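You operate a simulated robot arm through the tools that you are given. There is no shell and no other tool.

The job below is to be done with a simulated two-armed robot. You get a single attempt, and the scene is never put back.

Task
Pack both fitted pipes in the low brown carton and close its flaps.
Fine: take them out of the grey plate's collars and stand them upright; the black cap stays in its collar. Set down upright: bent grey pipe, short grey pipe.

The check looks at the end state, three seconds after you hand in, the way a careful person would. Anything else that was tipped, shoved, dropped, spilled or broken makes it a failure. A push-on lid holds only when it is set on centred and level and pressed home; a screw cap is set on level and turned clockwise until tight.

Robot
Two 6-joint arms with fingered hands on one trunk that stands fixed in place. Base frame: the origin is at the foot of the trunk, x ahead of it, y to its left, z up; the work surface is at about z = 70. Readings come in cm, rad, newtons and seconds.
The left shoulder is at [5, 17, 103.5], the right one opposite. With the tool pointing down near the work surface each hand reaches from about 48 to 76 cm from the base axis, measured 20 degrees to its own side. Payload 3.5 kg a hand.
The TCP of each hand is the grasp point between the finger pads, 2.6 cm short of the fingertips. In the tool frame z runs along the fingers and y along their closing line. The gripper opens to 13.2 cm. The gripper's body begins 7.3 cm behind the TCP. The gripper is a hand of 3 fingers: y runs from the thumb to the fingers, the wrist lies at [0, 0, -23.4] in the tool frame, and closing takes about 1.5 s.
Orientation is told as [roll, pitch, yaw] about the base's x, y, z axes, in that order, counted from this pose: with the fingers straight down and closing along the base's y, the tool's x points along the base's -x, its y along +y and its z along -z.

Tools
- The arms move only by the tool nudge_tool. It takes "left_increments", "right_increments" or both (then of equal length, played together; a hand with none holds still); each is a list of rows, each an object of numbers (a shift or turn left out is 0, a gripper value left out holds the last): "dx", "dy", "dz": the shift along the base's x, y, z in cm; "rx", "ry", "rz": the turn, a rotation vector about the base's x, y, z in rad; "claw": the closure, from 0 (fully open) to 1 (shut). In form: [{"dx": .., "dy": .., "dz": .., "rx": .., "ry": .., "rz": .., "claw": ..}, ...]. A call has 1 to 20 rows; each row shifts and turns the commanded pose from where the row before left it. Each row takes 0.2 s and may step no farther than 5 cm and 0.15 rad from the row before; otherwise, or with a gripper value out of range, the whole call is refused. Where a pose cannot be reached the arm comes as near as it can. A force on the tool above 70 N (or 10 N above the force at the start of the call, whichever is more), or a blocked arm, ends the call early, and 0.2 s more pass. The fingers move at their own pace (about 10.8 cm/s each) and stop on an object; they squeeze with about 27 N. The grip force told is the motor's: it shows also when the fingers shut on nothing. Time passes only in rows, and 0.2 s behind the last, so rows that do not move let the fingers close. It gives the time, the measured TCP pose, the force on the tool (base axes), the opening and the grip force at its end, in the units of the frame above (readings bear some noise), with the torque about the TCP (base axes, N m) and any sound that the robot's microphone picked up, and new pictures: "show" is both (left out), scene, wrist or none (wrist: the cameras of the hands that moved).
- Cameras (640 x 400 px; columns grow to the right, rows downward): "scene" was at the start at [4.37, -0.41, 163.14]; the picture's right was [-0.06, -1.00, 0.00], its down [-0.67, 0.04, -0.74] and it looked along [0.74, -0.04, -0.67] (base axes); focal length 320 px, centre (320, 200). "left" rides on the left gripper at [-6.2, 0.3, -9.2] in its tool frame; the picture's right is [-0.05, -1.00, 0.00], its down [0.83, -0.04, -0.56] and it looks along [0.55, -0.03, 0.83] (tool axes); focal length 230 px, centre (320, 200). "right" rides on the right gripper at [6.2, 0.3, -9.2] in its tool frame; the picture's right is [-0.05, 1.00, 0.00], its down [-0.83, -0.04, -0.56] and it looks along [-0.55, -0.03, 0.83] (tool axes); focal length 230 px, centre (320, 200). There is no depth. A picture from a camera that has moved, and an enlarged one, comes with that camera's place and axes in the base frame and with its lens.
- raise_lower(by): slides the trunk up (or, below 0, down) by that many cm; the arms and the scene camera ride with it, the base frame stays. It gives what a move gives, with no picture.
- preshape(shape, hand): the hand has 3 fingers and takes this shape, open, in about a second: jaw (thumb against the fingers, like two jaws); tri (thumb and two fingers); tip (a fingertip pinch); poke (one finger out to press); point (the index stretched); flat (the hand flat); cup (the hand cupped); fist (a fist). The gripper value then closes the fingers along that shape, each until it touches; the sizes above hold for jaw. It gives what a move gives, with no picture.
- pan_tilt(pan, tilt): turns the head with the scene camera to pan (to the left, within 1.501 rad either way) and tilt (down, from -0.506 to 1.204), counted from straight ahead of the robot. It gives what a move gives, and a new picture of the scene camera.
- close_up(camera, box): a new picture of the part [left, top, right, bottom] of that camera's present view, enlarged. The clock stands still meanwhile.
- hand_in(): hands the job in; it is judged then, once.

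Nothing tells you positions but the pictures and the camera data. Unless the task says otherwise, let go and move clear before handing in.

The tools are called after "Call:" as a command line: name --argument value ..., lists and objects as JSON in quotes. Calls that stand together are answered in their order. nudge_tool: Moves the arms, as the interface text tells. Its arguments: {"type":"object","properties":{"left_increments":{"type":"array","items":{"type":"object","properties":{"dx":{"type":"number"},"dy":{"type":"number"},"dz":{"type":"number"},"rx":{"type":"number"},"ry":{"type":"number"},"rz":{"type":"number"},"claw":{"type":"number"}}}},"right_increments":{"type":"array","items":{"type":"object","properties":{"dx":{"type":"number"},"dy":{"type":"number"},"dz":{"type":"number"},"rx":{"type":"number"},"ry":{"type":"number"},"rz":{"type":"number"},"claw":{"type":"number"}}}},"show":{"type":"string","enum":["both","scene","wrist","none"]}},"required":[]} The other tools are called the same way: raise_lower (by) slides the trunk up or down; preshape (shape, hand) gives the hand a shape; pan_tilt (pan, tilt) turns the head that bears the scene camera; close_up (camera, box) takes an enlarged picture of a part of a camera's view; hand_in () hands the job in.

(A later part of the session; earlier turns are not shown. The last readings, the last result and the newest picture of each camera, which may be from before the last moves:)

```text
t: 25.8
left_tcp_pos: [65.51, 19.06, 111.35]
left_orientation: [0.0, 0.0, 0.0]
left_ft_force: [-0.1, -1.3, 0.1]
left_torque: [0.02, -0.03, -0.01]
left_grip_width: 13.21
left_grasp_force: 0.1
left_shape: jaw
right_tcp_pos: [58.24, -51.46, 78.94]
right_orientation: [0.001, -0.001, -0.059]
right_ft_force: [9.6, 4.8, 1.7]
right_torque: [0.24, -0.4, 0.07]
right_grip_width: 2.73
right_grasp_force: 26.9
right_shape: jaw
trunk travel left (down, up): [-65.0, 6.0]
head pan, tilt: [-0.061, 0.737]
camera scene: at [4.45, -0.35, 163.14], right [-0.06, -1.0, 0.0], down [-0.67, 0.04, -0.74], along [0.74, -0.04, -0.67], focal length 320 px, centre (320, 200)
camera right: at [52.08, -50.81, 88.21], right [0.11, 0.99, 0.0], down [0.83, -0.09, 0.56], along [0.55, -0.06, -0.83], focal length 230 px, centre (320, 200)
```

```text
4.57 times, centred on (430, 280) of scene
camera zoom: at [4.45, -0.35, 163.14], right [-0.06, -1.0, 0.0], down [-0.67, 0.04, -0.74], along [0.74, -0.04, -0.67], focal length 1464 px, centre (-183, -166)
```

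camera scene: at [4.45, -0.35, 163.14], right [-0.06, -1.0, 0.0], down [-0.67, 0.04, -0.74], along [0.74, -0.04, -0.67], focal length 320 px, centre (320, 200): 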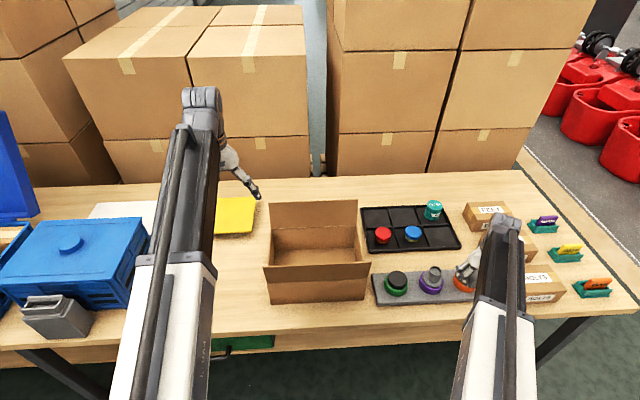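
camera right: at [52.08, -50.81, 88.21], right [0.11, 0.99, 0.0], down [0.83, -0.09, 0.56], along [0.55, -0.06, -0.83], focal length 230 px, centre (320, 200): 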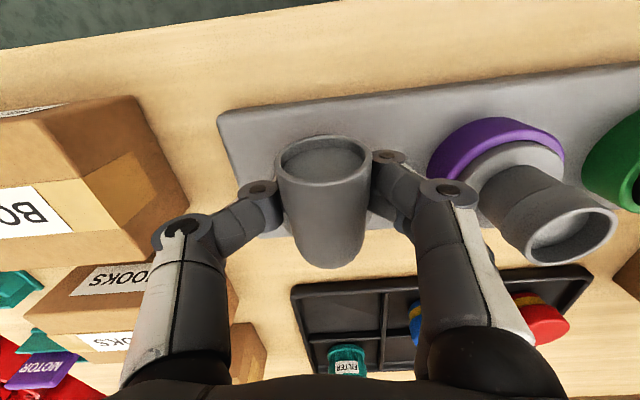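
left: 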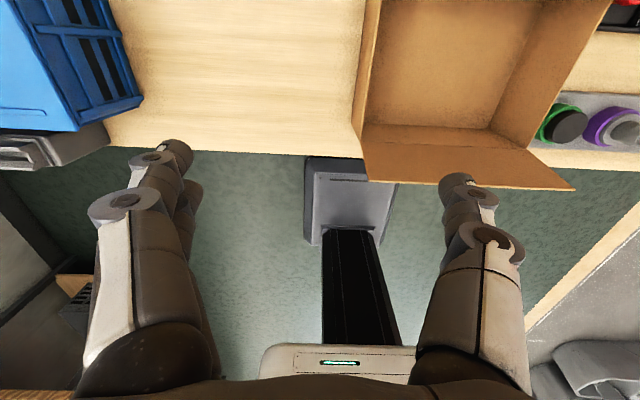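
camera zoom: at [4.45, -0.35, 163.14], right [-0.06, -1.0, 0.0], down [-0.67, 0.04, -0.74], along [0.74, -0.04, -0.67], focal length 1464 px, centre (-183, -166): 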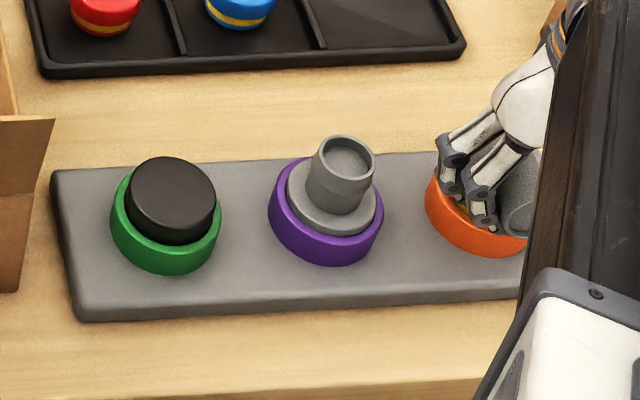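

The pull force has dropped to almost nothing and the pipe appears to have risen, so the twist seems to have freed it. I'll lift slowly and check.

Call:
nudge_tool --right_increments '[{"dz": 0.4}, {"dz": 0.4}, {"dz": 0.4}, {"dz": 0.4}, {}]' --show "wrist"

Call:
close_up --camera "scene" --box '[360, 240, 500, 320]'

```text
t: 27.0
left_tcp_pos: [65.32, 18.96, 111.47]
left_orientation: [0.001, 0.002, 0.0]
left_ft_force: [0.6, 0.6, -0.4]
left_torque: [0.03, -0.02, -0.01]
left_grip_width: 13.2
left_grasp_force: 0.1
left_shape: jaw
right_tcp_pos: [58.21, -51.52, 80.51]
right_orientation: [0.001, 0.002, -0.062]
right_ft_force: [-0.6, 0.1, -1.6]
right_torque: [-0.03, 0.03, 0.03]
right_grip_width: 2.75
right_grasp_force: 27.1
right_shape: jaw
trunk travel left (down, up): [-65.0, 6.0]
head pan, tilt: [-0.061, 0.737]
camera right: at [51.97, -50.9, 89.76], right [0.11, 0.99, 0.0], down [0.83, -0.09, 0.55], along [0.55, -0.06, -0.83], focal length 230 px, centre (320, 200)
```

right: 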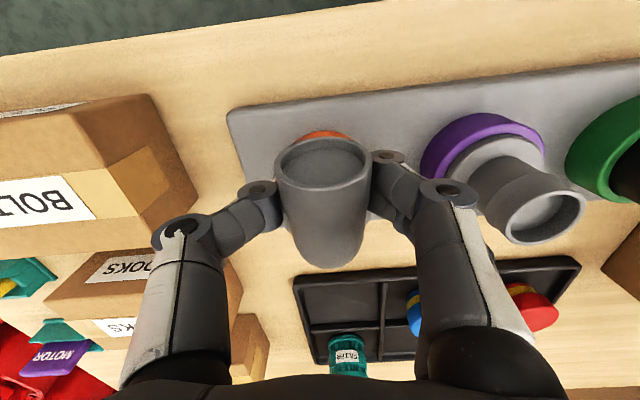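

```text
4.57 times, centred on (430, 280) of scene
camera zoom: at [4.37, -0.42, 163.14], right [-0.06, -1.0, 0.0], down [-0.67, 0.04, -0.74], along [0.74, -0.04, -0.67], focal length 1464 px, centre (-183, -166)
```

zoom: 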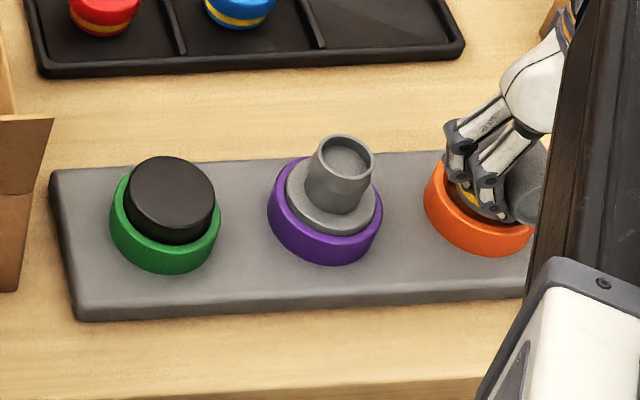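

The pipe is free and lifting cleanly, and the plate stayed put. I'll raise it well clear of everything.

Call:
nudge_tool --right_increments '[{"dz": 1}, {"dz": 2}, {"dz": 3}, {"dz": 3}, {"dz": 3}, {"dz": 3}, {"dz": 3}, {"dz": 3}, {"dz": 2}, {}]' --show "both"

Call:
close_up --camera "scene" --box '[400, 150, 560, 310]'

```text
t: 29.2
left_tcp_pos: [65.4, 18.96, 111.48]
left_orientation: [-0.001, -0.001, 0.001]
left_ft_force: [-0.5, 0.2, 0.4]
left_torque: [-0.02, -0.03, 0.02]
left_grip_width: 13.19
left_grasp_force: 0.1
left_shape: jaw
right_tcp_pos: [58.24, -51.49, 103.63]
right_orientation: [0.0, 0.001, -0.06]
right_ft_force: [-0.3, 0.1, 0.0]
right_torque: [-0.03, 0.02, 0.03]
right_grip_width: 2.75
right_grasp_force: 26.7
right_shape: jaw
trunk travel left (down, up): [-65.0, 6.0]
head pan, tilt: [-0.061, 0.737]
camera scene: at [4.38, -0.42, 163.14], right [-0.06, -1.0, 0.0], down [-0.67, 0.04, -0.74], along [0.74, -0.04, -0.67], focal length 320 px, centre (320, 200)
camera right: at [51.95, -50.91, 112.78], right [0.11, 0.99, 0.0], down [0.83, -0.09, 0.55], along [0.55, -0.06, -0.83], focal length 230 px, centre (320, 200)
```

scene: 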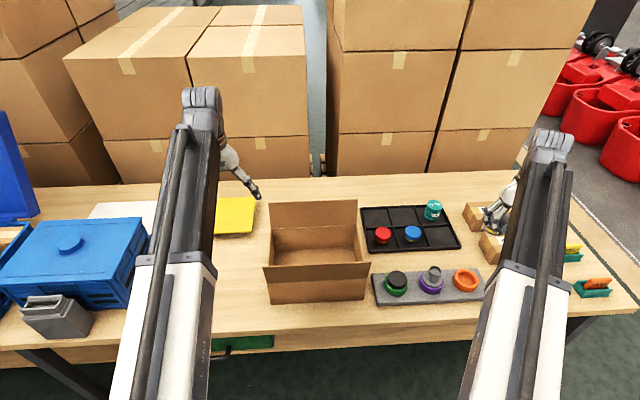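
right: 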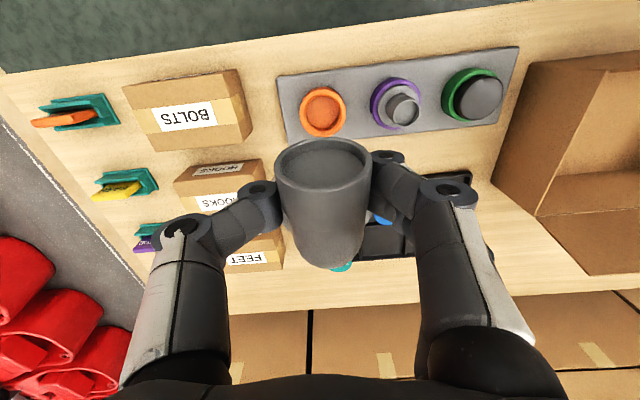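

```text
2.50 times, centred on (480, 230) of scene
camera zoom: at [4.38, -0.42, 163.14], right [-0.06, -1.0, 0.0], down [-0.67, 0.04, -0.74], along [0.74, -0.04, -0.67], focal length 800 px, centre (-80, 125)
```

zoom: 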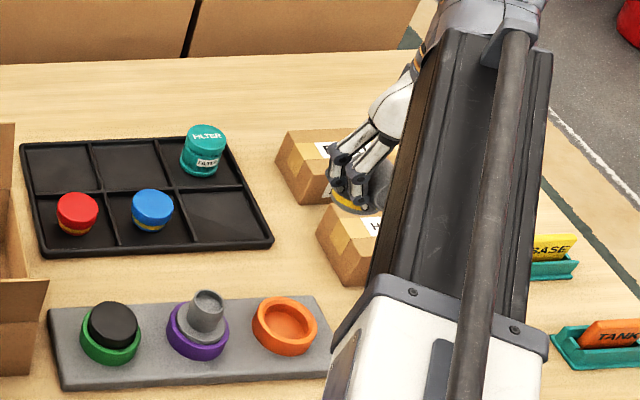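

The bent pipe is out and held well clear. I'll carry it over the carton's open middle and move the left hand aside for room.

Call:
nudge_tool --right_increments '[{"dx": 0.7, "dy": 3, "dz": 1}, {"dx": 0.7, "dy": 4, "dz": 1}, {"dx": 0.7, "dy": 4}, {"dx": 0.7, "dy": 4}, {"dx": 0.7, "dy": 4}, {"dx": 0.7, "dy": 4}, {"dx": 0.7, "dy": 4}, {"dx": 0.7, "dy": 4}, {"dx": 0.7, "dy": 4}, {"dx": 0.7, "dy": 4}, {"dx": 0.7, "dy": 4}, {"dx": 0.7, "dy": 4}, {"dx": 0.7, "dy": 4}, {"dx": 0.7, "dy": 4, "rz": 0.06}, {"dy": 0.5}, {}]' --left_increments '[{"dy": 2}, {"dy": 2}, {"dy": 2}, {"dy": 2}, {"dy": 2}, {}, {}, {}, {}, {}, {}, {}, {}, {}, {}, {}]' --show "both"

Call:
close_up --camera "scene" --box '[220, 120, 420, 310]'

```text
t: 32.6
left_tcp_pos: [65.24, 29.01, 111.45]
left_orientation: [0.0, 0.0, -0.001]
left_ft_force: [-0.5, 0.8, -0.3]
left_torque: [0.01, -0.01, 0.01]
left_grip_width: 13.18
left_grasp_force: 0.1
left_shape: jaw
right_tcp_pos: [68.16, 3.82, 105.47]
right_orientation: [-0.001, 0.001, -0.002]
right_ft_force: [0.1, 0.5, -1.1]
right_torque: [-0.01, 0.05, 0.0]
right_grip_width: 2.77
right_grasp_force: 26.9
right_shape: jaw
trunk travel left (down, up): [-65.0, 6.0]
head pan, tilt: [-0.061, 0.737]
camera scene: at [4.38, -0.4, 163.14], right [-0.06, -1.0, 0.0], down [-0.67, 0.04, -0.74], along [0.74, -0.04, -0.67], focal length 320 px, centre (320, 200)
camera right: at [61.78, 4.28, 114.79], right [0.05, 1.0, 0.0], down [0.83, -0.04, 0.56], along [0.55, -0.03, -0.83], focal length 230 px, centre (320, 200)
camera left: at [71.38, 29.46, 120.67], right [0.05, -1.0, 0.0], down [-0.83, -0.04, 0.56], along [-0.55, -0.03, -0.83], focal length 230 px, centre (320, 200)
```

scene: 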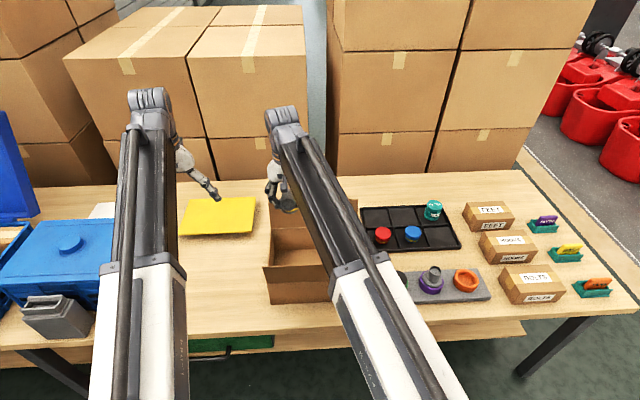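
right: 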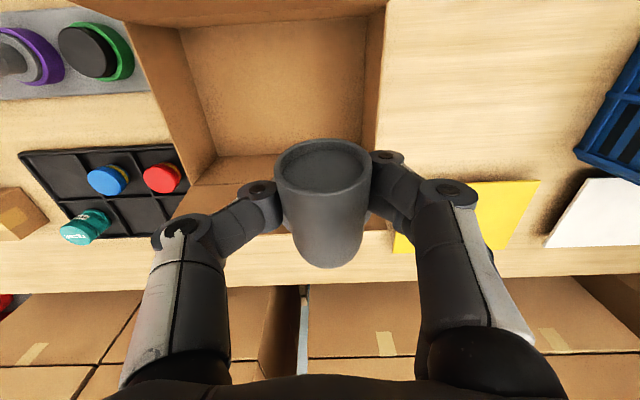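
left: 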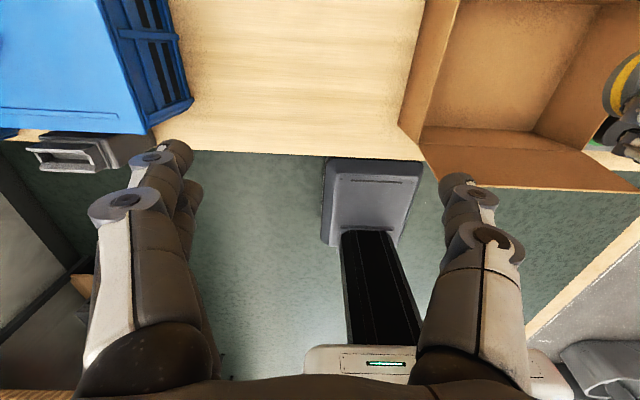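

```text
2.11 times, centred on (320, 215) of scene
camera zoom: at [4.38, -0.4, 163.14], right [-0.06, -1.0, 0.0], down [-0.67, 0.04, -0.74], along [0.74, -0.04, -0.67], focal length 674 px, centre (320, 168)
```

zoom: 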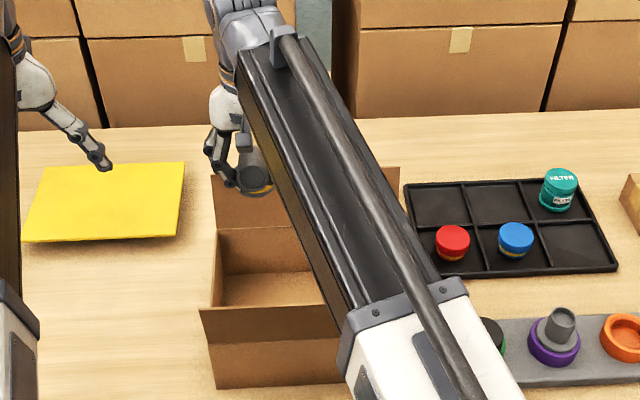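

Call:
close_up --camera "left" --box '[540, 20, 640, 170]'

Call:
nudge_tool --left_increments '[{"rx": -0.14}, {"rx": -0.14}, {"rx": -0.14}, {"rx": -0.14}, {"rx": -0.14}, {"rx": -0.1}, {}]' --show "wrist"

```text
2.67 times, centred on (590, 95) of left
camera zoom: at [71.38, 29.46, 120.67], right [0.05, -1.0, 0.0], down [-0.83, -0.04, 0.56], along [-0.55, -0.03, -0.83], focal length 614 px, centre (-400, 480)
```

zoom: 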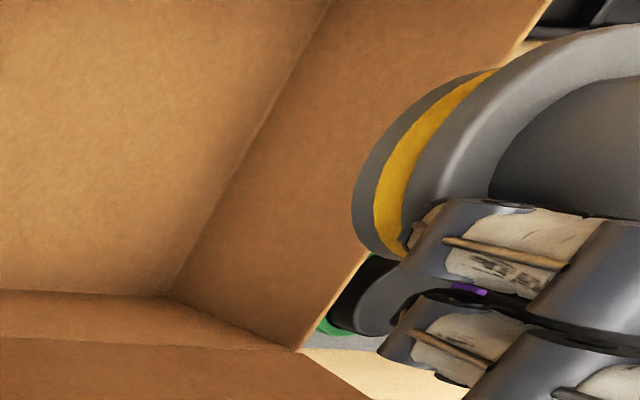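

```text
t: 34.2
left_tcp_pos: [65.35, 29.01, 111.51]
left_orientation: [-0.801, -0.001, 0.001]
left_ft_force: [-0.1, 0.5, 0.2]
left_torque: [0.0, -0.04, -0.02]
left_grip_width: 13.2
left_grasp_force: 0.0
left_shape: jaw
right_tcp_pos: [68.05, 3.89, 105.46]
right_orientation: [0.0, -0.002, -0.001]
right_ft_force: [0.1, 0.5, -1.3]
right_torque: [-0.01, -0.01, 0.03]
right_grip_width: 2.74
right_grasp_force: 27.5
right_shape: jaw
trunk travel left (down, up): [-65.0, 6.0]
head pan, tilt: [-0.061, 0.737]
camera left: at [71.43, 35.98, 117.64], right [0.05, -0.69, 0.72], down [-0.83, 0.37, 0.42], along [-0.55, -0.62, -0.56], focal length 230 px, centre (320, 200)
```

left: 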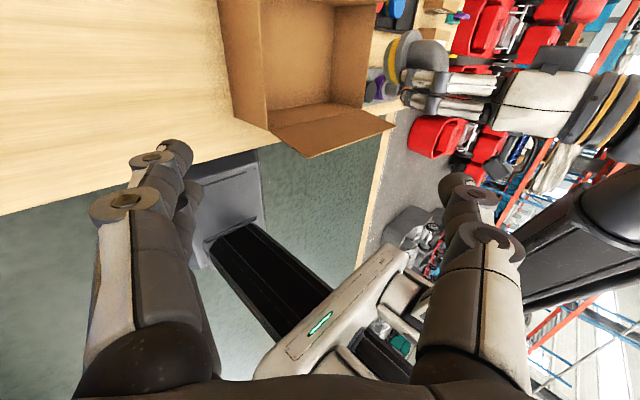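

Call:
close_up --camera "left" --box '[360, 10, 520, 130]'

```text
3.33 times, centred on (440, 70) of left
camera zoom: at [71.43, 35.98, 117.64], right [0.05, -0.69, 0.72], down [-0.83, 0.37, 0.42], along [-0.55, -0.62, -0.56], focal length 767 px, centre (-80, 633)
```

zoom: 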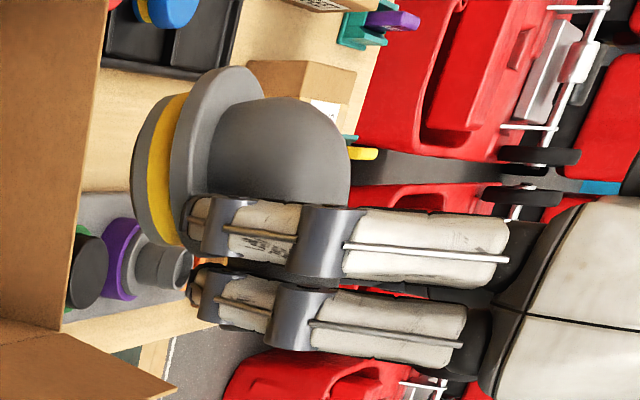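

Call:
close_up --camera "left" --box '[380, 20, 450, 100]'

Call:
close_up --camera "right" --box '[240, 110, 410, 290]'

```text
5.00 times, centred on (415, 60) of left
camera zoom: at [71.43, 35.98, 117.64], right [0.05, -0.69, 0.72], down [-0.83, 0.37, 0.42], along [-0.55, -0.62, -0.56], focal length 1150 px, centre (-155, 900)
```

zoom: 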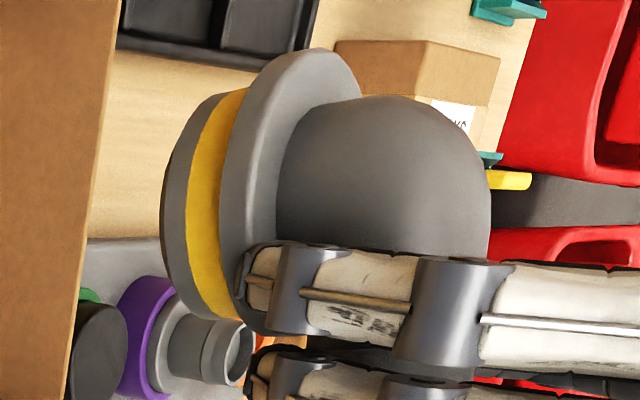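

```text
2.22 times, centred on (325, 200) of right
camera zoom: at [61.79, 4.24, 114.8], right [0.05, 1.0, 0.0], down [0.83, -0.04, 0.56], along [0.55, -0.03, -0.83], focal length 511 px, centre (309, 200)
```

zoom: 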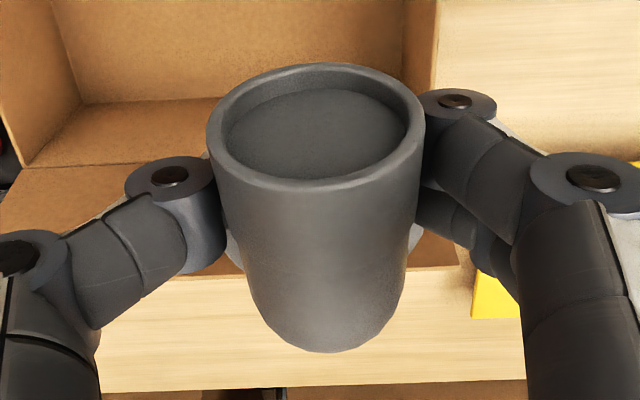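

The pipe hangs level in the hand, with its base about 5.2 cm below the TCP. I'll raise the trunk a little so the forearm clears the front flap, then lower into the carton in stages.

Call:
raise_lower --by 5

Call:
nudge_tool --right_increments '[{"dx": -0.5, "dz": -4}, {"dx": -0.5, "dz": -4}, {"dx": -0.5, "dz": -4}, {"dx": -0.5, "dz": -4}, {}]' --left_increments '[{"rx": 0.14}, {"rx": 0.14}, {"rx": 0.14}, {"rx": 0.14}, {}]' --show "both"

```text
t: 35.1
left_tcp_pos: [65.36, 29.11, 116.46]
left_orientation: [-0.8, 0.0, 0.001]
left_ft_force: [-0.8, -0.9, -0.4]
left_torque: [0.01, 0.01, -0.03]
left_grip_width: 13.18
left_grasp_force: 0.0
left_shape: jaw
right_tcp_pos: [68.03, 3.89, 110.41]
right_orientation: [0.001, -0.001, -0.002]
right_ft_force: [0.2, 0.6, -1.1]
right_torque: [0.0, 0.01, -0.02]
right_grip_width: 2.77
right_grasp_force: 27.0
right_shape: jaw
trunk travel left (down, up): [-70.0, 1.0]
head pan, tilt: [-0.061, 0.737]
```

```text
t: 36.3
left_tcp_pos: [65.32, 29.1, 116.33]
left_orientation: [-0.241, 0.0, 0.0]
left_ft_force: [0.1, -0.7, 1.1]
left_torque: [0.03, 0.01, 0.0]
left_grip_width: 13.16
left_grasp_force: 0.1
left_shape: jaw
right_tcp_pos: [66.13, 3.98, 94.42]
right_orientation: [-0.001, 0.0, -0.004]
right_ft_force: [-0.8, 0.4, -0.5]
right_torque: [0.0, 0.01, 0.03]
right_grip_width: 2.78
right_grasp_force: 27.2
right_shape: jaw
trunk travel left (down, up): [-70.0, 1.0]
head pan, tilt: [-0.061, 0.737]
camera scene: at [4.38, -0.39, 168.14], right [-0.06, -1.0, 0.0], down [-0.67, 0.04, -0.74], along [0.74, -0.04, -0.67], focal length 320 px, centre (320, 200)
camera right: at [59.76, 4.35, 103.8], right [0.05, 1.0, 0.0], down [0.83, -0.04, 0.56], along [0.55, -0.03, -0.83], focal length 230 px, centre (320, 200)
camera left: at [71.44, 31.64, 125.35], right [0.05, -0.97, 0.24], down [-0.83, 0.09, 0.55], along [-0.55, -0.22, -0.8], focal length 230 px, centre (320, 200)
```

scene: 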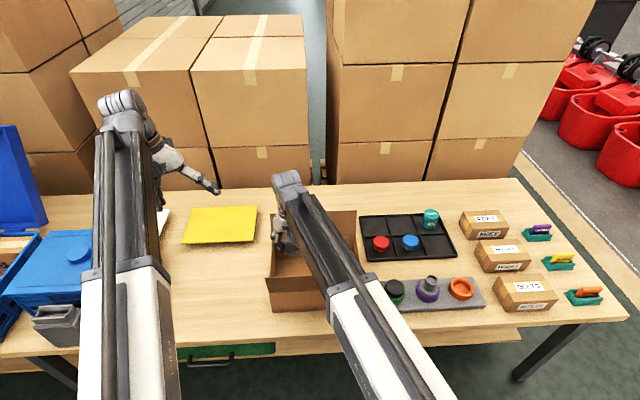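
right: 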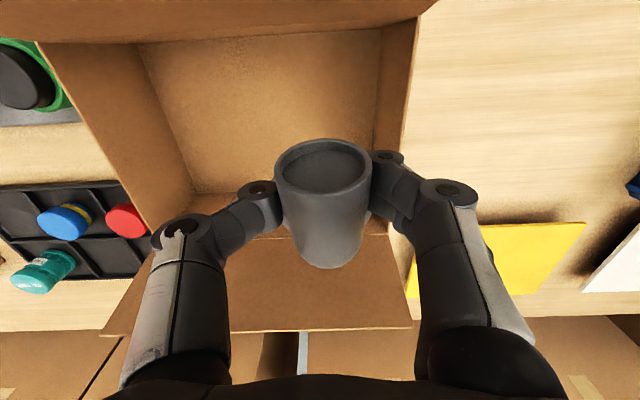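
left: 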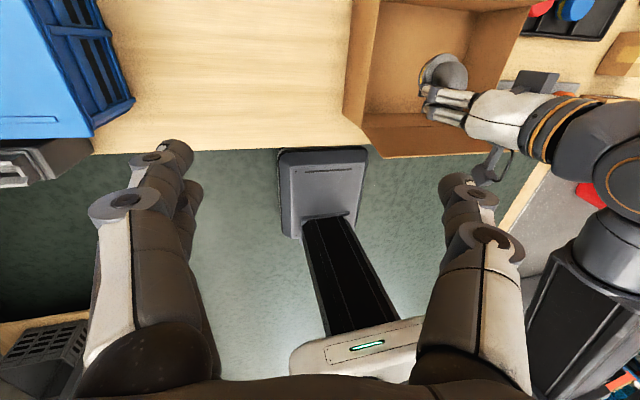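

Call:
nudge_tool --right_increments '[{"dz": -4}, {"dz": -4}, {"dz": -3}, {"dz": -3}, {"dz": -2}, {}]' --show "both"

Call:
close_up --camera "left" --box '[340, 0, 560, 170]'

Call:
close_up --camera "scene" --box '[230, 160, 390, 320]'

```text
t: 37.7
left_tcp_pos: [65.46, 29.07, 116.41]
left_orientation: [-0.238, 0.0, 0.0]
left_ft_force: [0.7, -0.5, -0.1]
left_torque: [0.03, 0.0, 0.0]
left_grip_width: 13.2
left_grasp_force: 0.1
left_shape: jaw
right_tcp_pos: [66.01, 3.95, 78.47]
right_orientation: [0.0, 0.0, -0.003]
right_ft_force: [-0.6, 0.9, 0.4]
right_torque: [-0.01, 0.04, 0.03]
right_grip_width: 2.8
right_grasp_force: 27.4
right_shape: jaw
trunk travel left (down, up): [-70.0, 1.0]
head pan, tilt: [-0.061, 0.737]
camera scene: at [4.38, -0.4, 168.14], right [-0.06, -1.0, 0.0], down [-0.67, 0.04, -0.74], along [0.74, -0.04, -0.67], focal length 320 px, centre (320, 200)
camera right: at [59.76, 4.26, 87.78], right [0.05, 1.0, 0.0], down [0.83, -0.04, 0.56], along [0.55, -0.03, -0.83], focal length 230 px, centre (320, 200)
```

scene: 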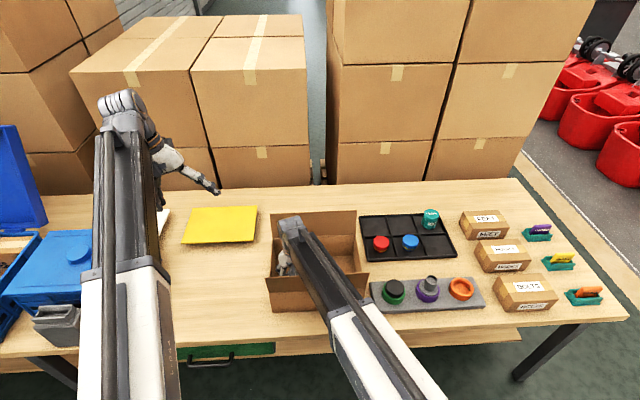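
right: 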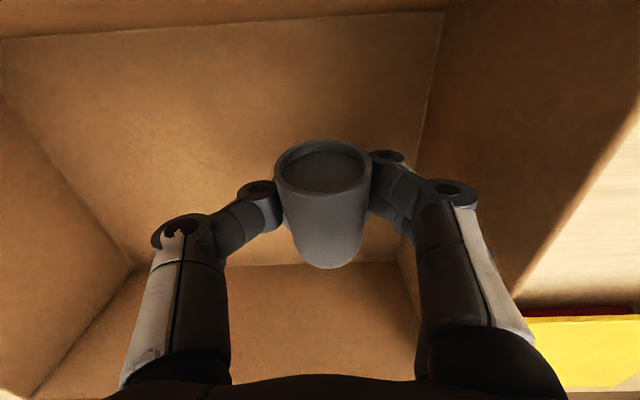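

```text
2.35 times, centred on (450, 85) of left
camera zoom: at [71.44, 31.64, 125.34], right [0.05, -0.97, 0.24], down [-0.83, 0.09, 0.55], along [-0.55, -0.23, -0.8], focal length 541 px, centre (14, 471)
```

zoom: 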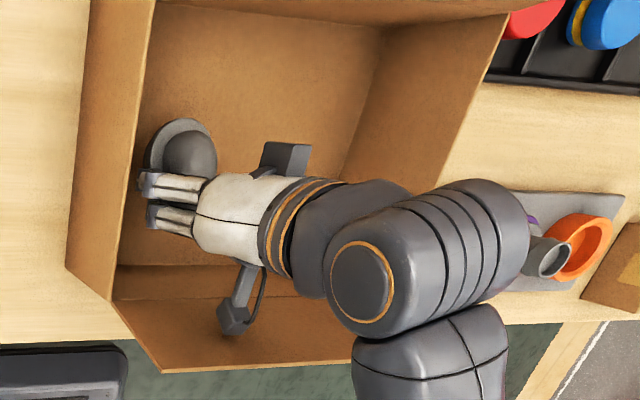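

```text
2.50 times, centred on (310, 240) of scene
camera zoom: at [4.38, -0.4, 168.14], right [-0.06, -1.0, 0.0], down [-0.67, 0.04, -0.74], along [0.74, -0.04, -0.67], focal length 800 px, centre (345, 100)
```

zoom: 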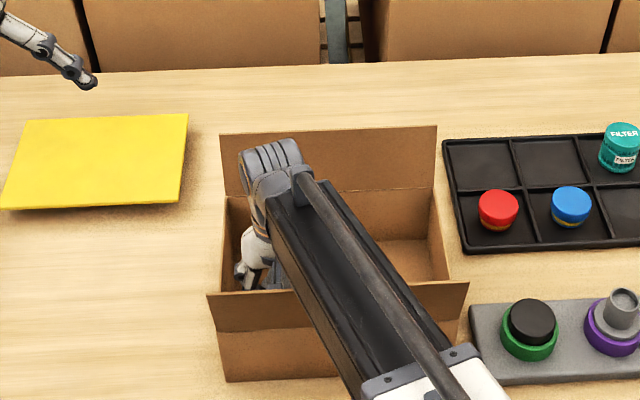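

Call:
nudge_tool --right_increments '[{"dz": -0.7}, {"dz": -0.6}, {"dz": -0.4}, {"dz": -0.4}, {"dz": -0.3}, {}]' --show "wrist"

```text
t: 39.1
left_tcp_pos: [65.27, 29.01, 116.55]
left_orientation: [-0.239, 0.0, 0.0]
left_ft_force: [0.2, 0.8, 1.7]
left_torque: [-0.04, 0.02, 0.0]
left_grip_width: 13.18
left_grasp_force: 0.0
left_shape: jaw
right_tcp_pos: [65.97, 3.96, 76.16]
right_orientation: [0.001, -0.002, -0.002]
right_ft_force: [-2.8, 0.1, 7.7]
right_torque: [0.08, -0.18, 0.07]
right_grip_width: 2.79
right_grasp_force: 27.1
right_shape: jaw
trunk travel left (down, up): [-70.0, 1.0]
head pan, tilt: [-0.061, 0.737]
camera right: at [59.76, 4.25, 85.48], right [0.05, 1.0, 0.0], down [0.83, -0.04, 0.56], along [0.56, -0.03, -0.83], focal length 230 px, centre (320, 200)
```

right: 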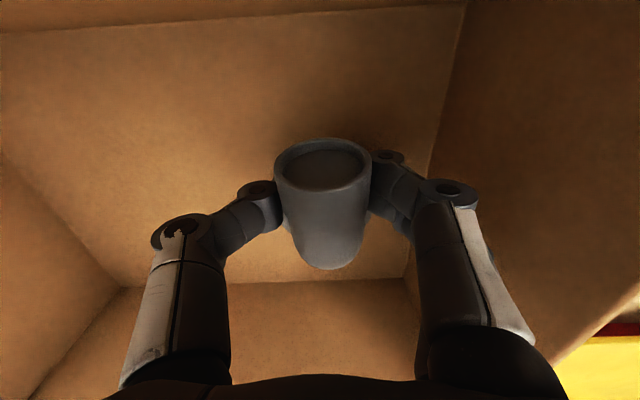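

Call:
nudge_tool --right_increments '[{"dz": -0.15}, {"dz": -0.15}, {}]' --show "none"

Call:
close_up --camera "left" --box '[380, 20, 480, 100]'

```text
t: 39.9
left_tcp_pos: [65.3, 29.05, 116.66]
left_orientation: [-0.238, -0.001, 0.001]
left_ft_force: [0.3, -0.1, -0.1]
left_torque: [0.02, 0.02, 0.04]
left_grip_width: 13.22
left_grasp_force: 0.1
left_shape: jaw
right_tcp_pos: [66.02, 3.97, 75.97]
right_orientation: [0.0, -0.002, -0.002]
right_ft_force: [-2.2, 0.0, 11.4]
right_torque: [0.16, -0.37, 0.0]
right_grip_width: 2.85
right_grasp_force: 27.0
right_shape: jaw
trunk travel left (down, up): [-70.0, 1.0]
head pan, tilt: [-0.061, 0.737]
```

```text
5.00 times, centred on (430, 60) of left
camera zoom: at [71.33, 31.64, 125.41], right [0.05, -0.97, 0.24], down [-0.83, 0.09, 0.55], along [-0.55, -0.23, -0.8], focal length 1150 px, centre (-230, 900)
```

zoom: 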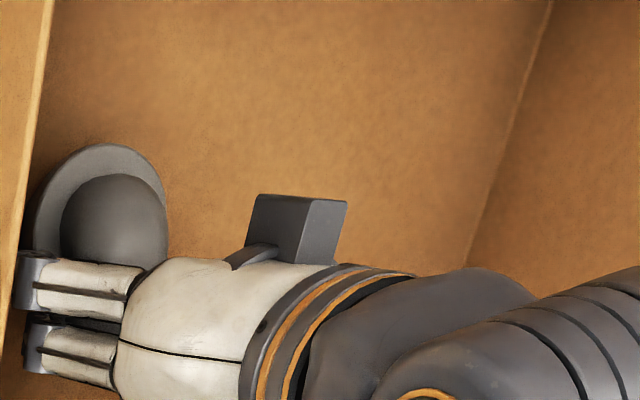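

The base is resting on the carton floor. I'll release gently and check that it stands.

Call:
nudge_tool --right_increments '[{"claw": 0.85}, {"claw": 0.75}, {"claw": 0.65}, {"claw": 0.55}, {"claw": 0.5}, {}, {}]' --show "wrist"

```text
t: 41.5
left_tcp_pos: [65.19, 29.04, 116.55]
left_orientation: [-0.24, -0.001, 0.0]
left_ft_force: [0.0, -0.3, -1.1]
left_torque: [0.01, -0.02, 0.03]
left_grip_width: 13.2
left_grasp_force: 0.0
left_shape: jaw
right_tcp_pos: [66.0, 3.94, 75.76]
right_orientation: [-0.001, -0.001, -0.002]
right_ft_force: [-0.2, -0.2, -0.3]
right_torque: [0.02, -0.01, 0.02]
right_grip_width: 6.56
right_grasp_force: 0.1
right_shape: jaw
trunk travel left (down, up): [-70.0, 1.0]
head pan, tilt: [-0.061, 0.737]
camera right: at [59.79, 4.25, 85.11], right [0.05, 1.0, 0.0], down [0.83, -0.04, 0.56], along [0.55, -0.03, -0.83], focal length 230 px, centre (320, 200)
```

right: 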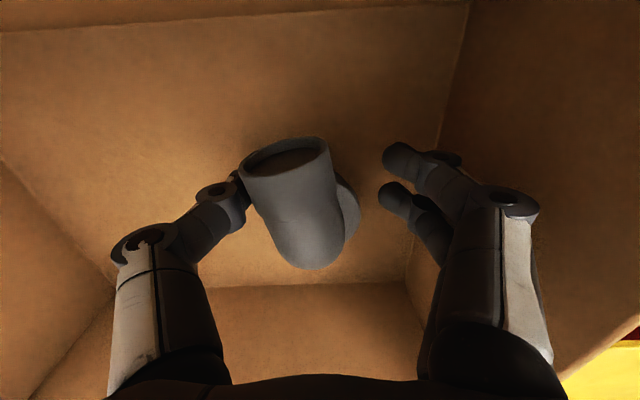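

Call:
nudge_tool --right_increments '[{"dy": -0.4}, {"dy": -0.3, "claw": 0.45}, {}]' --show "wrist"

Call:
close_up --camera "left" --box '[380, 20, 480, 100]'

Call:
close_up --camera "right" --box '[200, 110, 440, 290]'

```text
t: 42.3
left_tcp_pos: [65.33, 29.05, 116.54]
left_orientation: [-0.24, 0.0, 0.001]
left_ft_force: [-0.5, 0.7, 0.1]
left_torque: [0.0, 0.01, -0.03]
left_grip_width: 13.19
left_grasp_force: 0.0
left_shape: jaw
right_tcp_pos: [66.02, 3.16, 75.77]
right_orientation: [0.0, -0.001, -0.002]
right_ft_force: [0.1, 0.4, -0.6]
right_torque: [0.04, -0.01, 0.04]
right_grip_width: 7.21
right_grasp_force: 0.0
right_shape: jaw
trunk travel left (down, up): [-70.0, 1.0]
head pan, tilt: [-0.061, 0.737]
camera right: at [59.78, 3.52, 85.11], right [0.05, 1.0, 0.0], down [0.83, -0.04, 0.56], along [0.55, -0.03, -0.83], focal length 230 px, centre (320, 200)
```

right: 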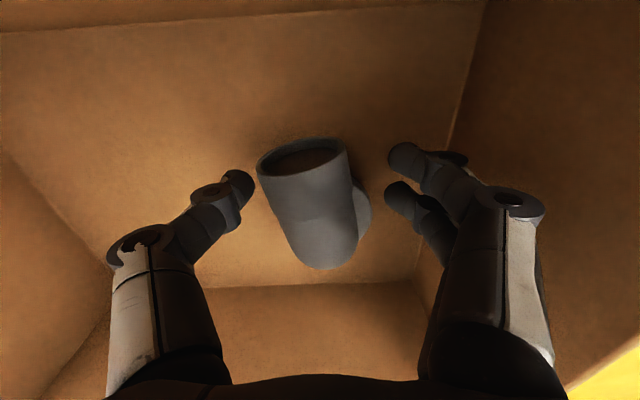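

```text
5.00 times, centred on (430, 60) of left
camera zoom: at [71.43, 31.64, 125.34], right [0.05, -0.97, 0.24], down [-0.83, 0.09, 0.55], along [-0.55, -0.23, -0.8], focal length 1150 px, centre (-230, 900)
```

zoom: 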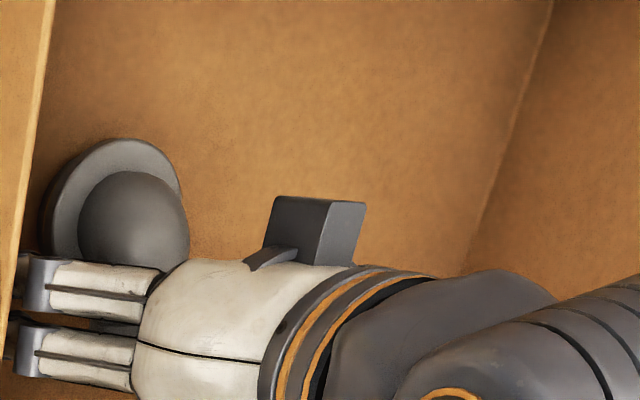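

```text
2.22 times, centred on (320, 200) of right
camera zoom: at [59.78, 3.52, 85.11], right [0.05, 1.0, 0.0], down [0.83, -0.04, 0.56], along [0.55, -0.03, -0.83], focal length 511 px, centre (320, 200)
```

zoom: 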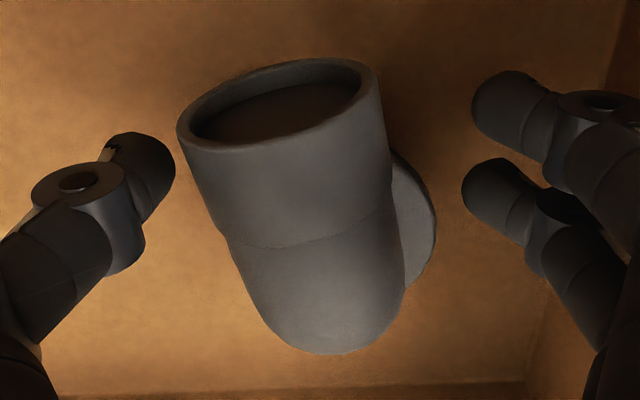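

Call:
nudge_tool --right_increments '[{"dz": 1}, {"dz": 3}, {"dz": 4}, {"dz": 4}, {"dz": 4}, {"dz": 4}, {"dz": 4}, {}]' --show "wrist"

Call:
close_up --camera "right" --box '[220, 60, 440, 220]'

Call:
close_up --camera "left" --box '[380, 0, 480, 100]'

```text
t: 44.1
left_tcp_pos: [65.32, 29.08, 116.38]
left_orientation: [-0.239, -0.001, -0.002]
left_ft_force: [0.5, 0.4, 1.3]
left_torque: [0.01, -0.01, -0.02]
left_grip_width: 13.2
left_grasp_force: 0.1
left_shape: jaw
right_tcp_pos: [66.02, 3.02, 99.72]
right_orientation: [0.0, -0.001, -0.001]
right_ft_force: [-0.5, -0.3, -0.3]
right_torque: [-0.01, 0.01, 0.0]
right_grip_width: 7.21
right_grasp_force: 0.2
right_shape: jaw
trunk travel left (down, up): [-70.0, 1.0]
head pan, tilt: [-0.061, 0.737]
camera right: at [59.8, 3.49, 109.06], right [0.05, 1.0, 0.0], down [0.83, -0.04, 0.56], along [0.55, -0.03, -0.83], focal length 230 px, centre (320, 200)
```

right: 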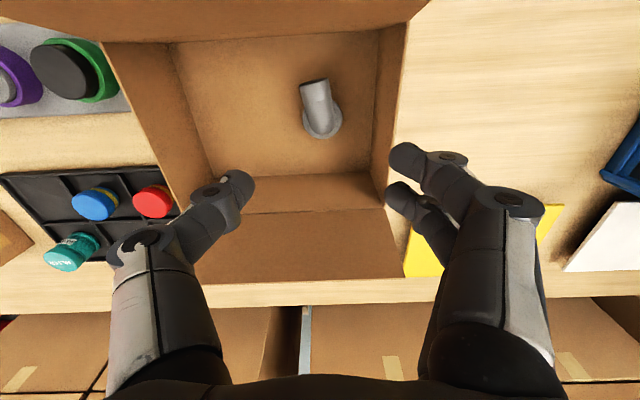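

```text
2.50 times, centred on (330, 140) of right
camera zoom: at [59.8, 3.49, 109.06], right [0.05, 1.0, 0.0], down [0.83, -0.04, 0.56], along [0.55, -0.03, -0.83], focal length 575 px, centre (295, 350)
```

zoom: 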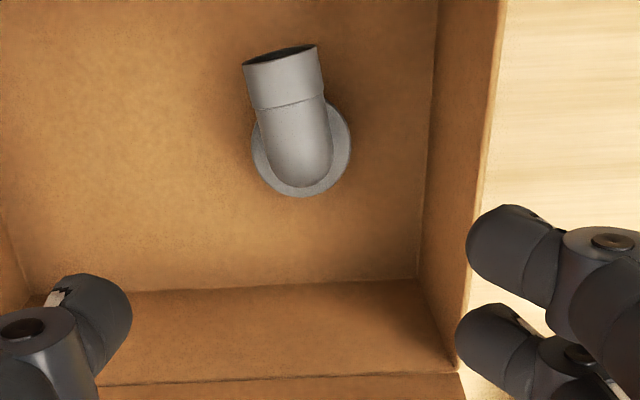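

```text
4.00 times, centred on (430, 50) of left
camera zoom: at [71.44, 31.64, 125.33], right [0.05, -0.97, 0.24], down [-0.83, 0.09, 0.55], along [-0.55, -0.23, -0.8], focal length 920 px, centre (-120, 800)
```

zoom: 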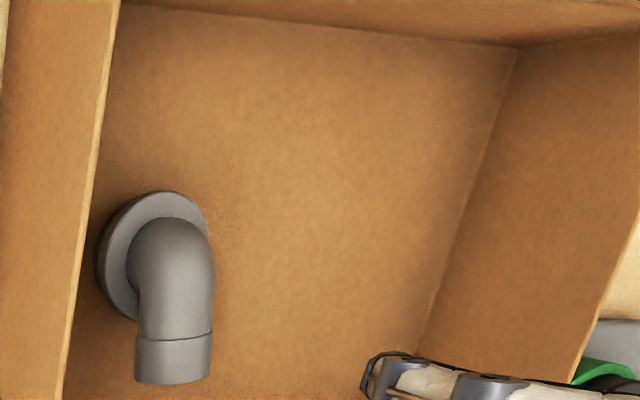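

The bent pipe stands upright in the carton. Next is the short pipe: I'll move over it with the hand turned clockwise to leave room for a counter-clockwise twist.

Call:
nudge_tool --right_increments '[{"dz": 2}, {"dy": -3}, {"dy": -4}, {"dy": -4}, {"dy": -4}, {"dx": -0.5, "dy": -4}, {"dx": -0.5, "dy": -4}, {"dx": -0.5, "dy": -4, "rz": -0.1}, {"dx": -0.5, "dy": -4, "rz": -0.1}, {"dx": -0.5, "dy": -4, "rz": -0.1}, {"dx": -0.5, "dy": -4, "rz": -0.1}, {"dx": -0.9, "dy": -3, "rz": -0.1, "claw": 0.4}, {"dx": -1, "dy": -1.0, "rz": -0.1, "dz": -3}, {"dz": -3}, {}]' --show "both"

Call:
close_up --camera "right" --box '[200, 20, 440, 200]'

```text
t: 47.3
left_tcp_pos: [65.29, 29.09, 116.52]
left_orientation: [-0.238, 0.0, 0.0]
left_ft_force: [-0.6, -0.1, -0.8]
left_torque: [0.0, 0.0, 0.0]
left_grip_width: 13.18
left_grasp_force: 0.0
left_shape: jaw
right_tcp_pos: [61.15, -39.92, 95.8]
right_orientation: [0.001, 0.001, -0.602]
right_ft_force: [-0.1, 0.6, 1.0]
right_torque: [-0.03, 0.0, -0.03]
right_grip_width: 7.88
right_grasp_force: 0.1
right_shape: jaw
trunk travel left (down, up): [-70.0, 1.0]
head pan, tilt: [-0.061, 0.737]
camera scene: at [4.36, -0.4, 168.14], right [-0.06, -1.0, 0.0], down [-0.67, 0.04, -0.74], along [0.74, -0.04, -0.67], focal length 320 px, centre (320, 200)
camera right: at [56.11, -36.1, 105.03], right [0.61, 0.79, 0.0], down [0.66, -0.51, 0.56], along [0.44, -0.34, -0.83], focal length 230 px, centre (320, 200)
```

scene: 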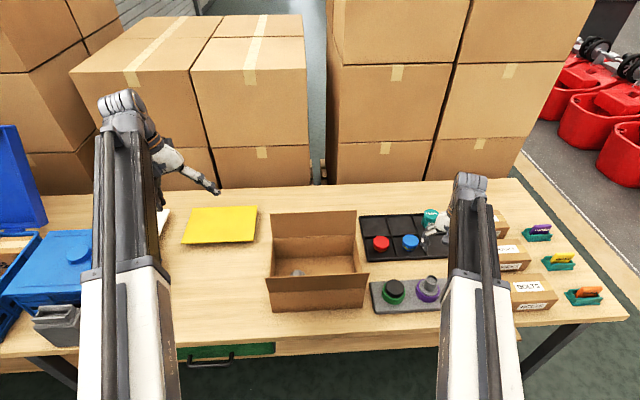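
right: 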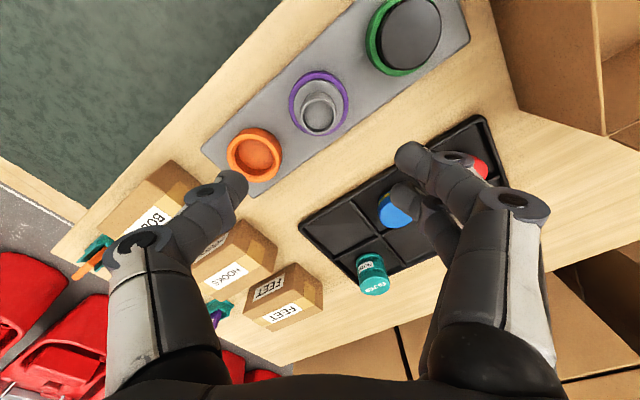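

```text
2.22 times, centred on (320, 110) of right
camera zoom: at [56.11, -36.1, 105.03], right [0.61, 0.79, 0.0], down [0.66, -0.51, 0.56], along [0.44, -0.34, -0.83], focal length 511 px, centre (320, 400)
```

zoom: 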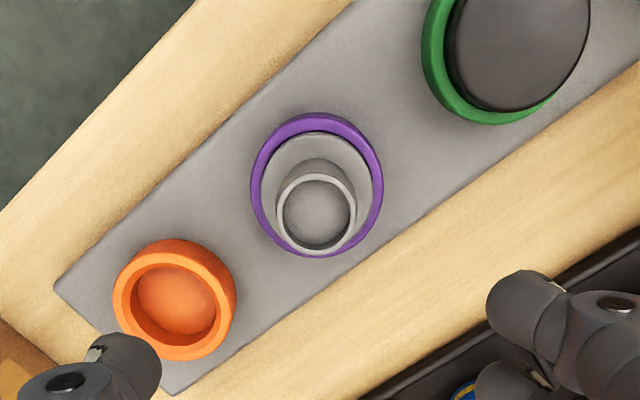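

Call:
nudge_tool --right_increments '[{"dx": -0.15, "dz": -4}, {"dz": -4}, {"dz": -4}, {"dz": -3}, {"dz": -1.5}, {"dz": -0.8}, {}]' --show "wrist"

```text
t: 48.9
left_tcp_pos: [65.4, 29.06, 116.46]
left_orientation: [-0.238, 0.001, -0.001]
left_ft_force: [-0.6, 0.4, 0.4]
left_torque: [0.0, 0.01, -0.01]
left_grip_width: 13.18
left_grasp_force: 0.0
left_shape: jaw
right_tcp_pos: [61.09, -39.73, 78.54]
right_orientation: [-0.001, 0.001, -0.6]
right_ft_force: [-0.5, -0.7, 0.7]
right_torque: [0.01, 0.01, 0.0]
right_grip_width: 7.87
right_grasp_force: 0.0
right_shape: jaw
trunk travel left (down, up): [-70.0, 1.0]
head pan, tilt: [-0.061, 0.737]
camera right: at [56.0, -36.01, 87.79], right [0.61, 0.79, 0.0], down [0.66, -0.51, 0.56], along [0.44, -0.34, -0.83], focal length 230 px, centre (320, 200)
```

right: 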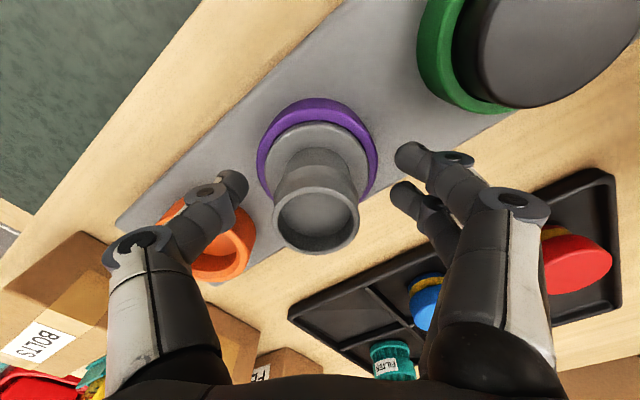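

Call:
nudge_tool --right_increments '[{"dz": -0.2, "claw": 0.6}, {"claw": 0.75}, {"claw": 0.9}, {"claw": 1}, {}, {}, {}, {}]' --show "wrist"

```text
t: 50.7
left_tcp_pos: [65.25, 29.13, 116.59]
left_orientation: [-0.241, 0.0, 0.001]
left_ft_force: [0.2, -0.1, 0.2]
left_torque: [-0.01, 0.0, -0.02]
left_grip_width: 13.18
left_grasp_force: 0.2
left_shape: jaw
right_tcp_pos: [61.0, -39.67, 78.46]
right_orientation: [0.0, -0.002, -0.6]
right_ft_force: [6.1, 1.6, 17.9]
right_torque: [0.11, -0.28, -0.03]
right_grip_width: 4.13
right_grasp_force: 27.0
right_shape: jaw
trunk travel left (down, up): [-70.0, 1.0]
head pan, tilt: [-0.061, 0.737]
camera right: at [56.0, -35.98, 87.71], right [0.61, 0.79, 0.0], down [0.66, -0.5, 0.56], along [0.44, -0.34, -0.83], focal length 230 px, centre (320, 200)
```

right: 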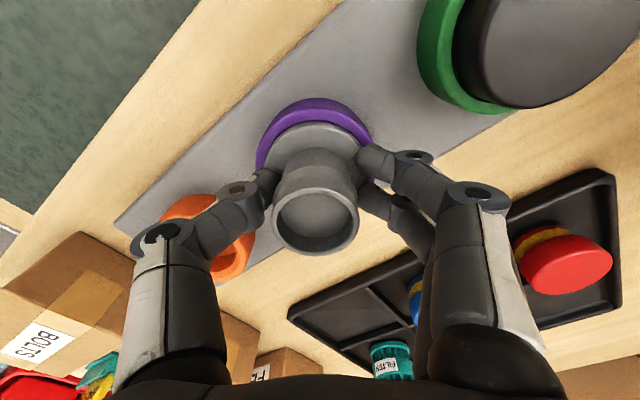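

The grip is 4.13 cm, below the lip. I'll add upward preload and then turn counter-clockwise in small steps.

Call:
nudge_tool --right_increments '[{"dz": 0.2}, {"dz": 0.2}, {"rz": 0.06, "dz": 0.1}, {"rz": 0.06}, {"rz": 0.06, "dz": 0.1}, {"rz": 0.06}, {"rz": 0.06}, {}]' --show "wrist"

```text
t: 52.5
left_tcp_pos: [65.37, 29.02, 116.53]
left_orientation: [-0.24, 0.001, 0.0]
left_ft_force: [-0.4, -1.0, 0.5]
left_torque: [-0.03, 0.01, 0.04]
left_grip_width: 13.2
left_grasp_force: 0.2
left_shape: jaw
right_tcp_pos: [60.91, -39.71, 78.97]
right_orientation: [0.0, 0.0, -0.299]
right_ft_force: [-0.3, -0.5, -0.7]
right_torque: [0.01, 0.02, -0.03]
right_grip_width: 3.86
right_grasp_force: 27.3
right_shape: jaw
trunk travel left (down, up): [-70.0, 1.0]
head pan, tilt: [-0.061, 0.737]
camera right: at [55.09, -37.65, 88.23], right [0.34, 0.94, 0.0], down [0.78, -0.29, 0.56], along [0.52, -0.19, -0.83], focal length 230 px, centre (320, 200)
```

right: 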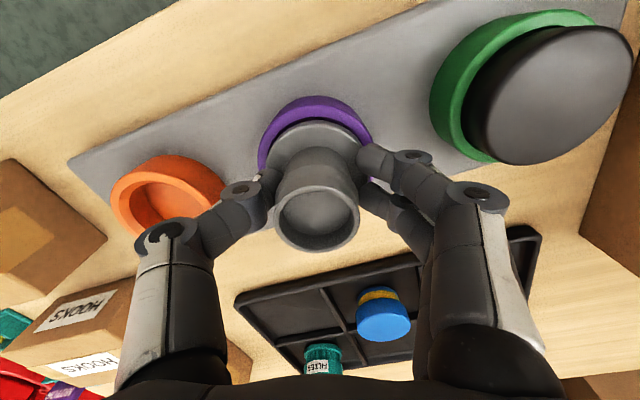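

The forces have dropped to zero, so the pipe looks loose. I'll lift slowly to confirm.

Call:
nudge_tool --right_increments '[{"dz": 0.3}, {"dz": 0.4}, {"dz": 0.5}, {"dz": 0.6}, {"dz": 0.7}, {}]' --show "wrist"

```text
t: 53.9
left_tcp_pos: [65.36, 29.02, 116.48]
left_orientation: [-0.238, -0.002, -0.001]
left_ft_force: [0.0, 0.1, -0.3]
left_torque: [0.01, 0.0, -0.03]
left_grip_width: 13.2
left_grasp_force: 0.0
left_shape: jaw
right_tcp_pos: [60.99, -39.75, 81.44]
right_orientation: [0.0, 0.0, -0.3]
right_ft_force: [-0.3, -0.8, -0.4]
right_torque: [-0.01, -0.04, -0.01]
right_grip_width: 3.83
right_grasp_force: 27.1
right_shape: jaw
trunk travel left (down, up): [-70.0, 1.0]
head pan, tilt: [-0.061, 0.737]
camera right: at [55.12, -37.68, 90.74], right [0.35, 0.94, 0.0], down [0.78, -0.29, 0.56], along [0.52, -0.19, -0.83], focal length 230 px, centre (320, 200)
```

right: 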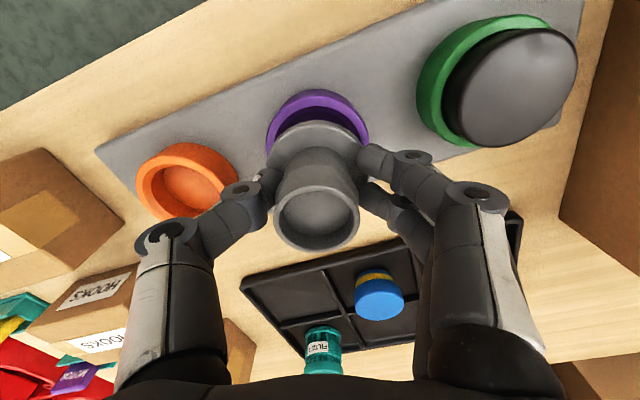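

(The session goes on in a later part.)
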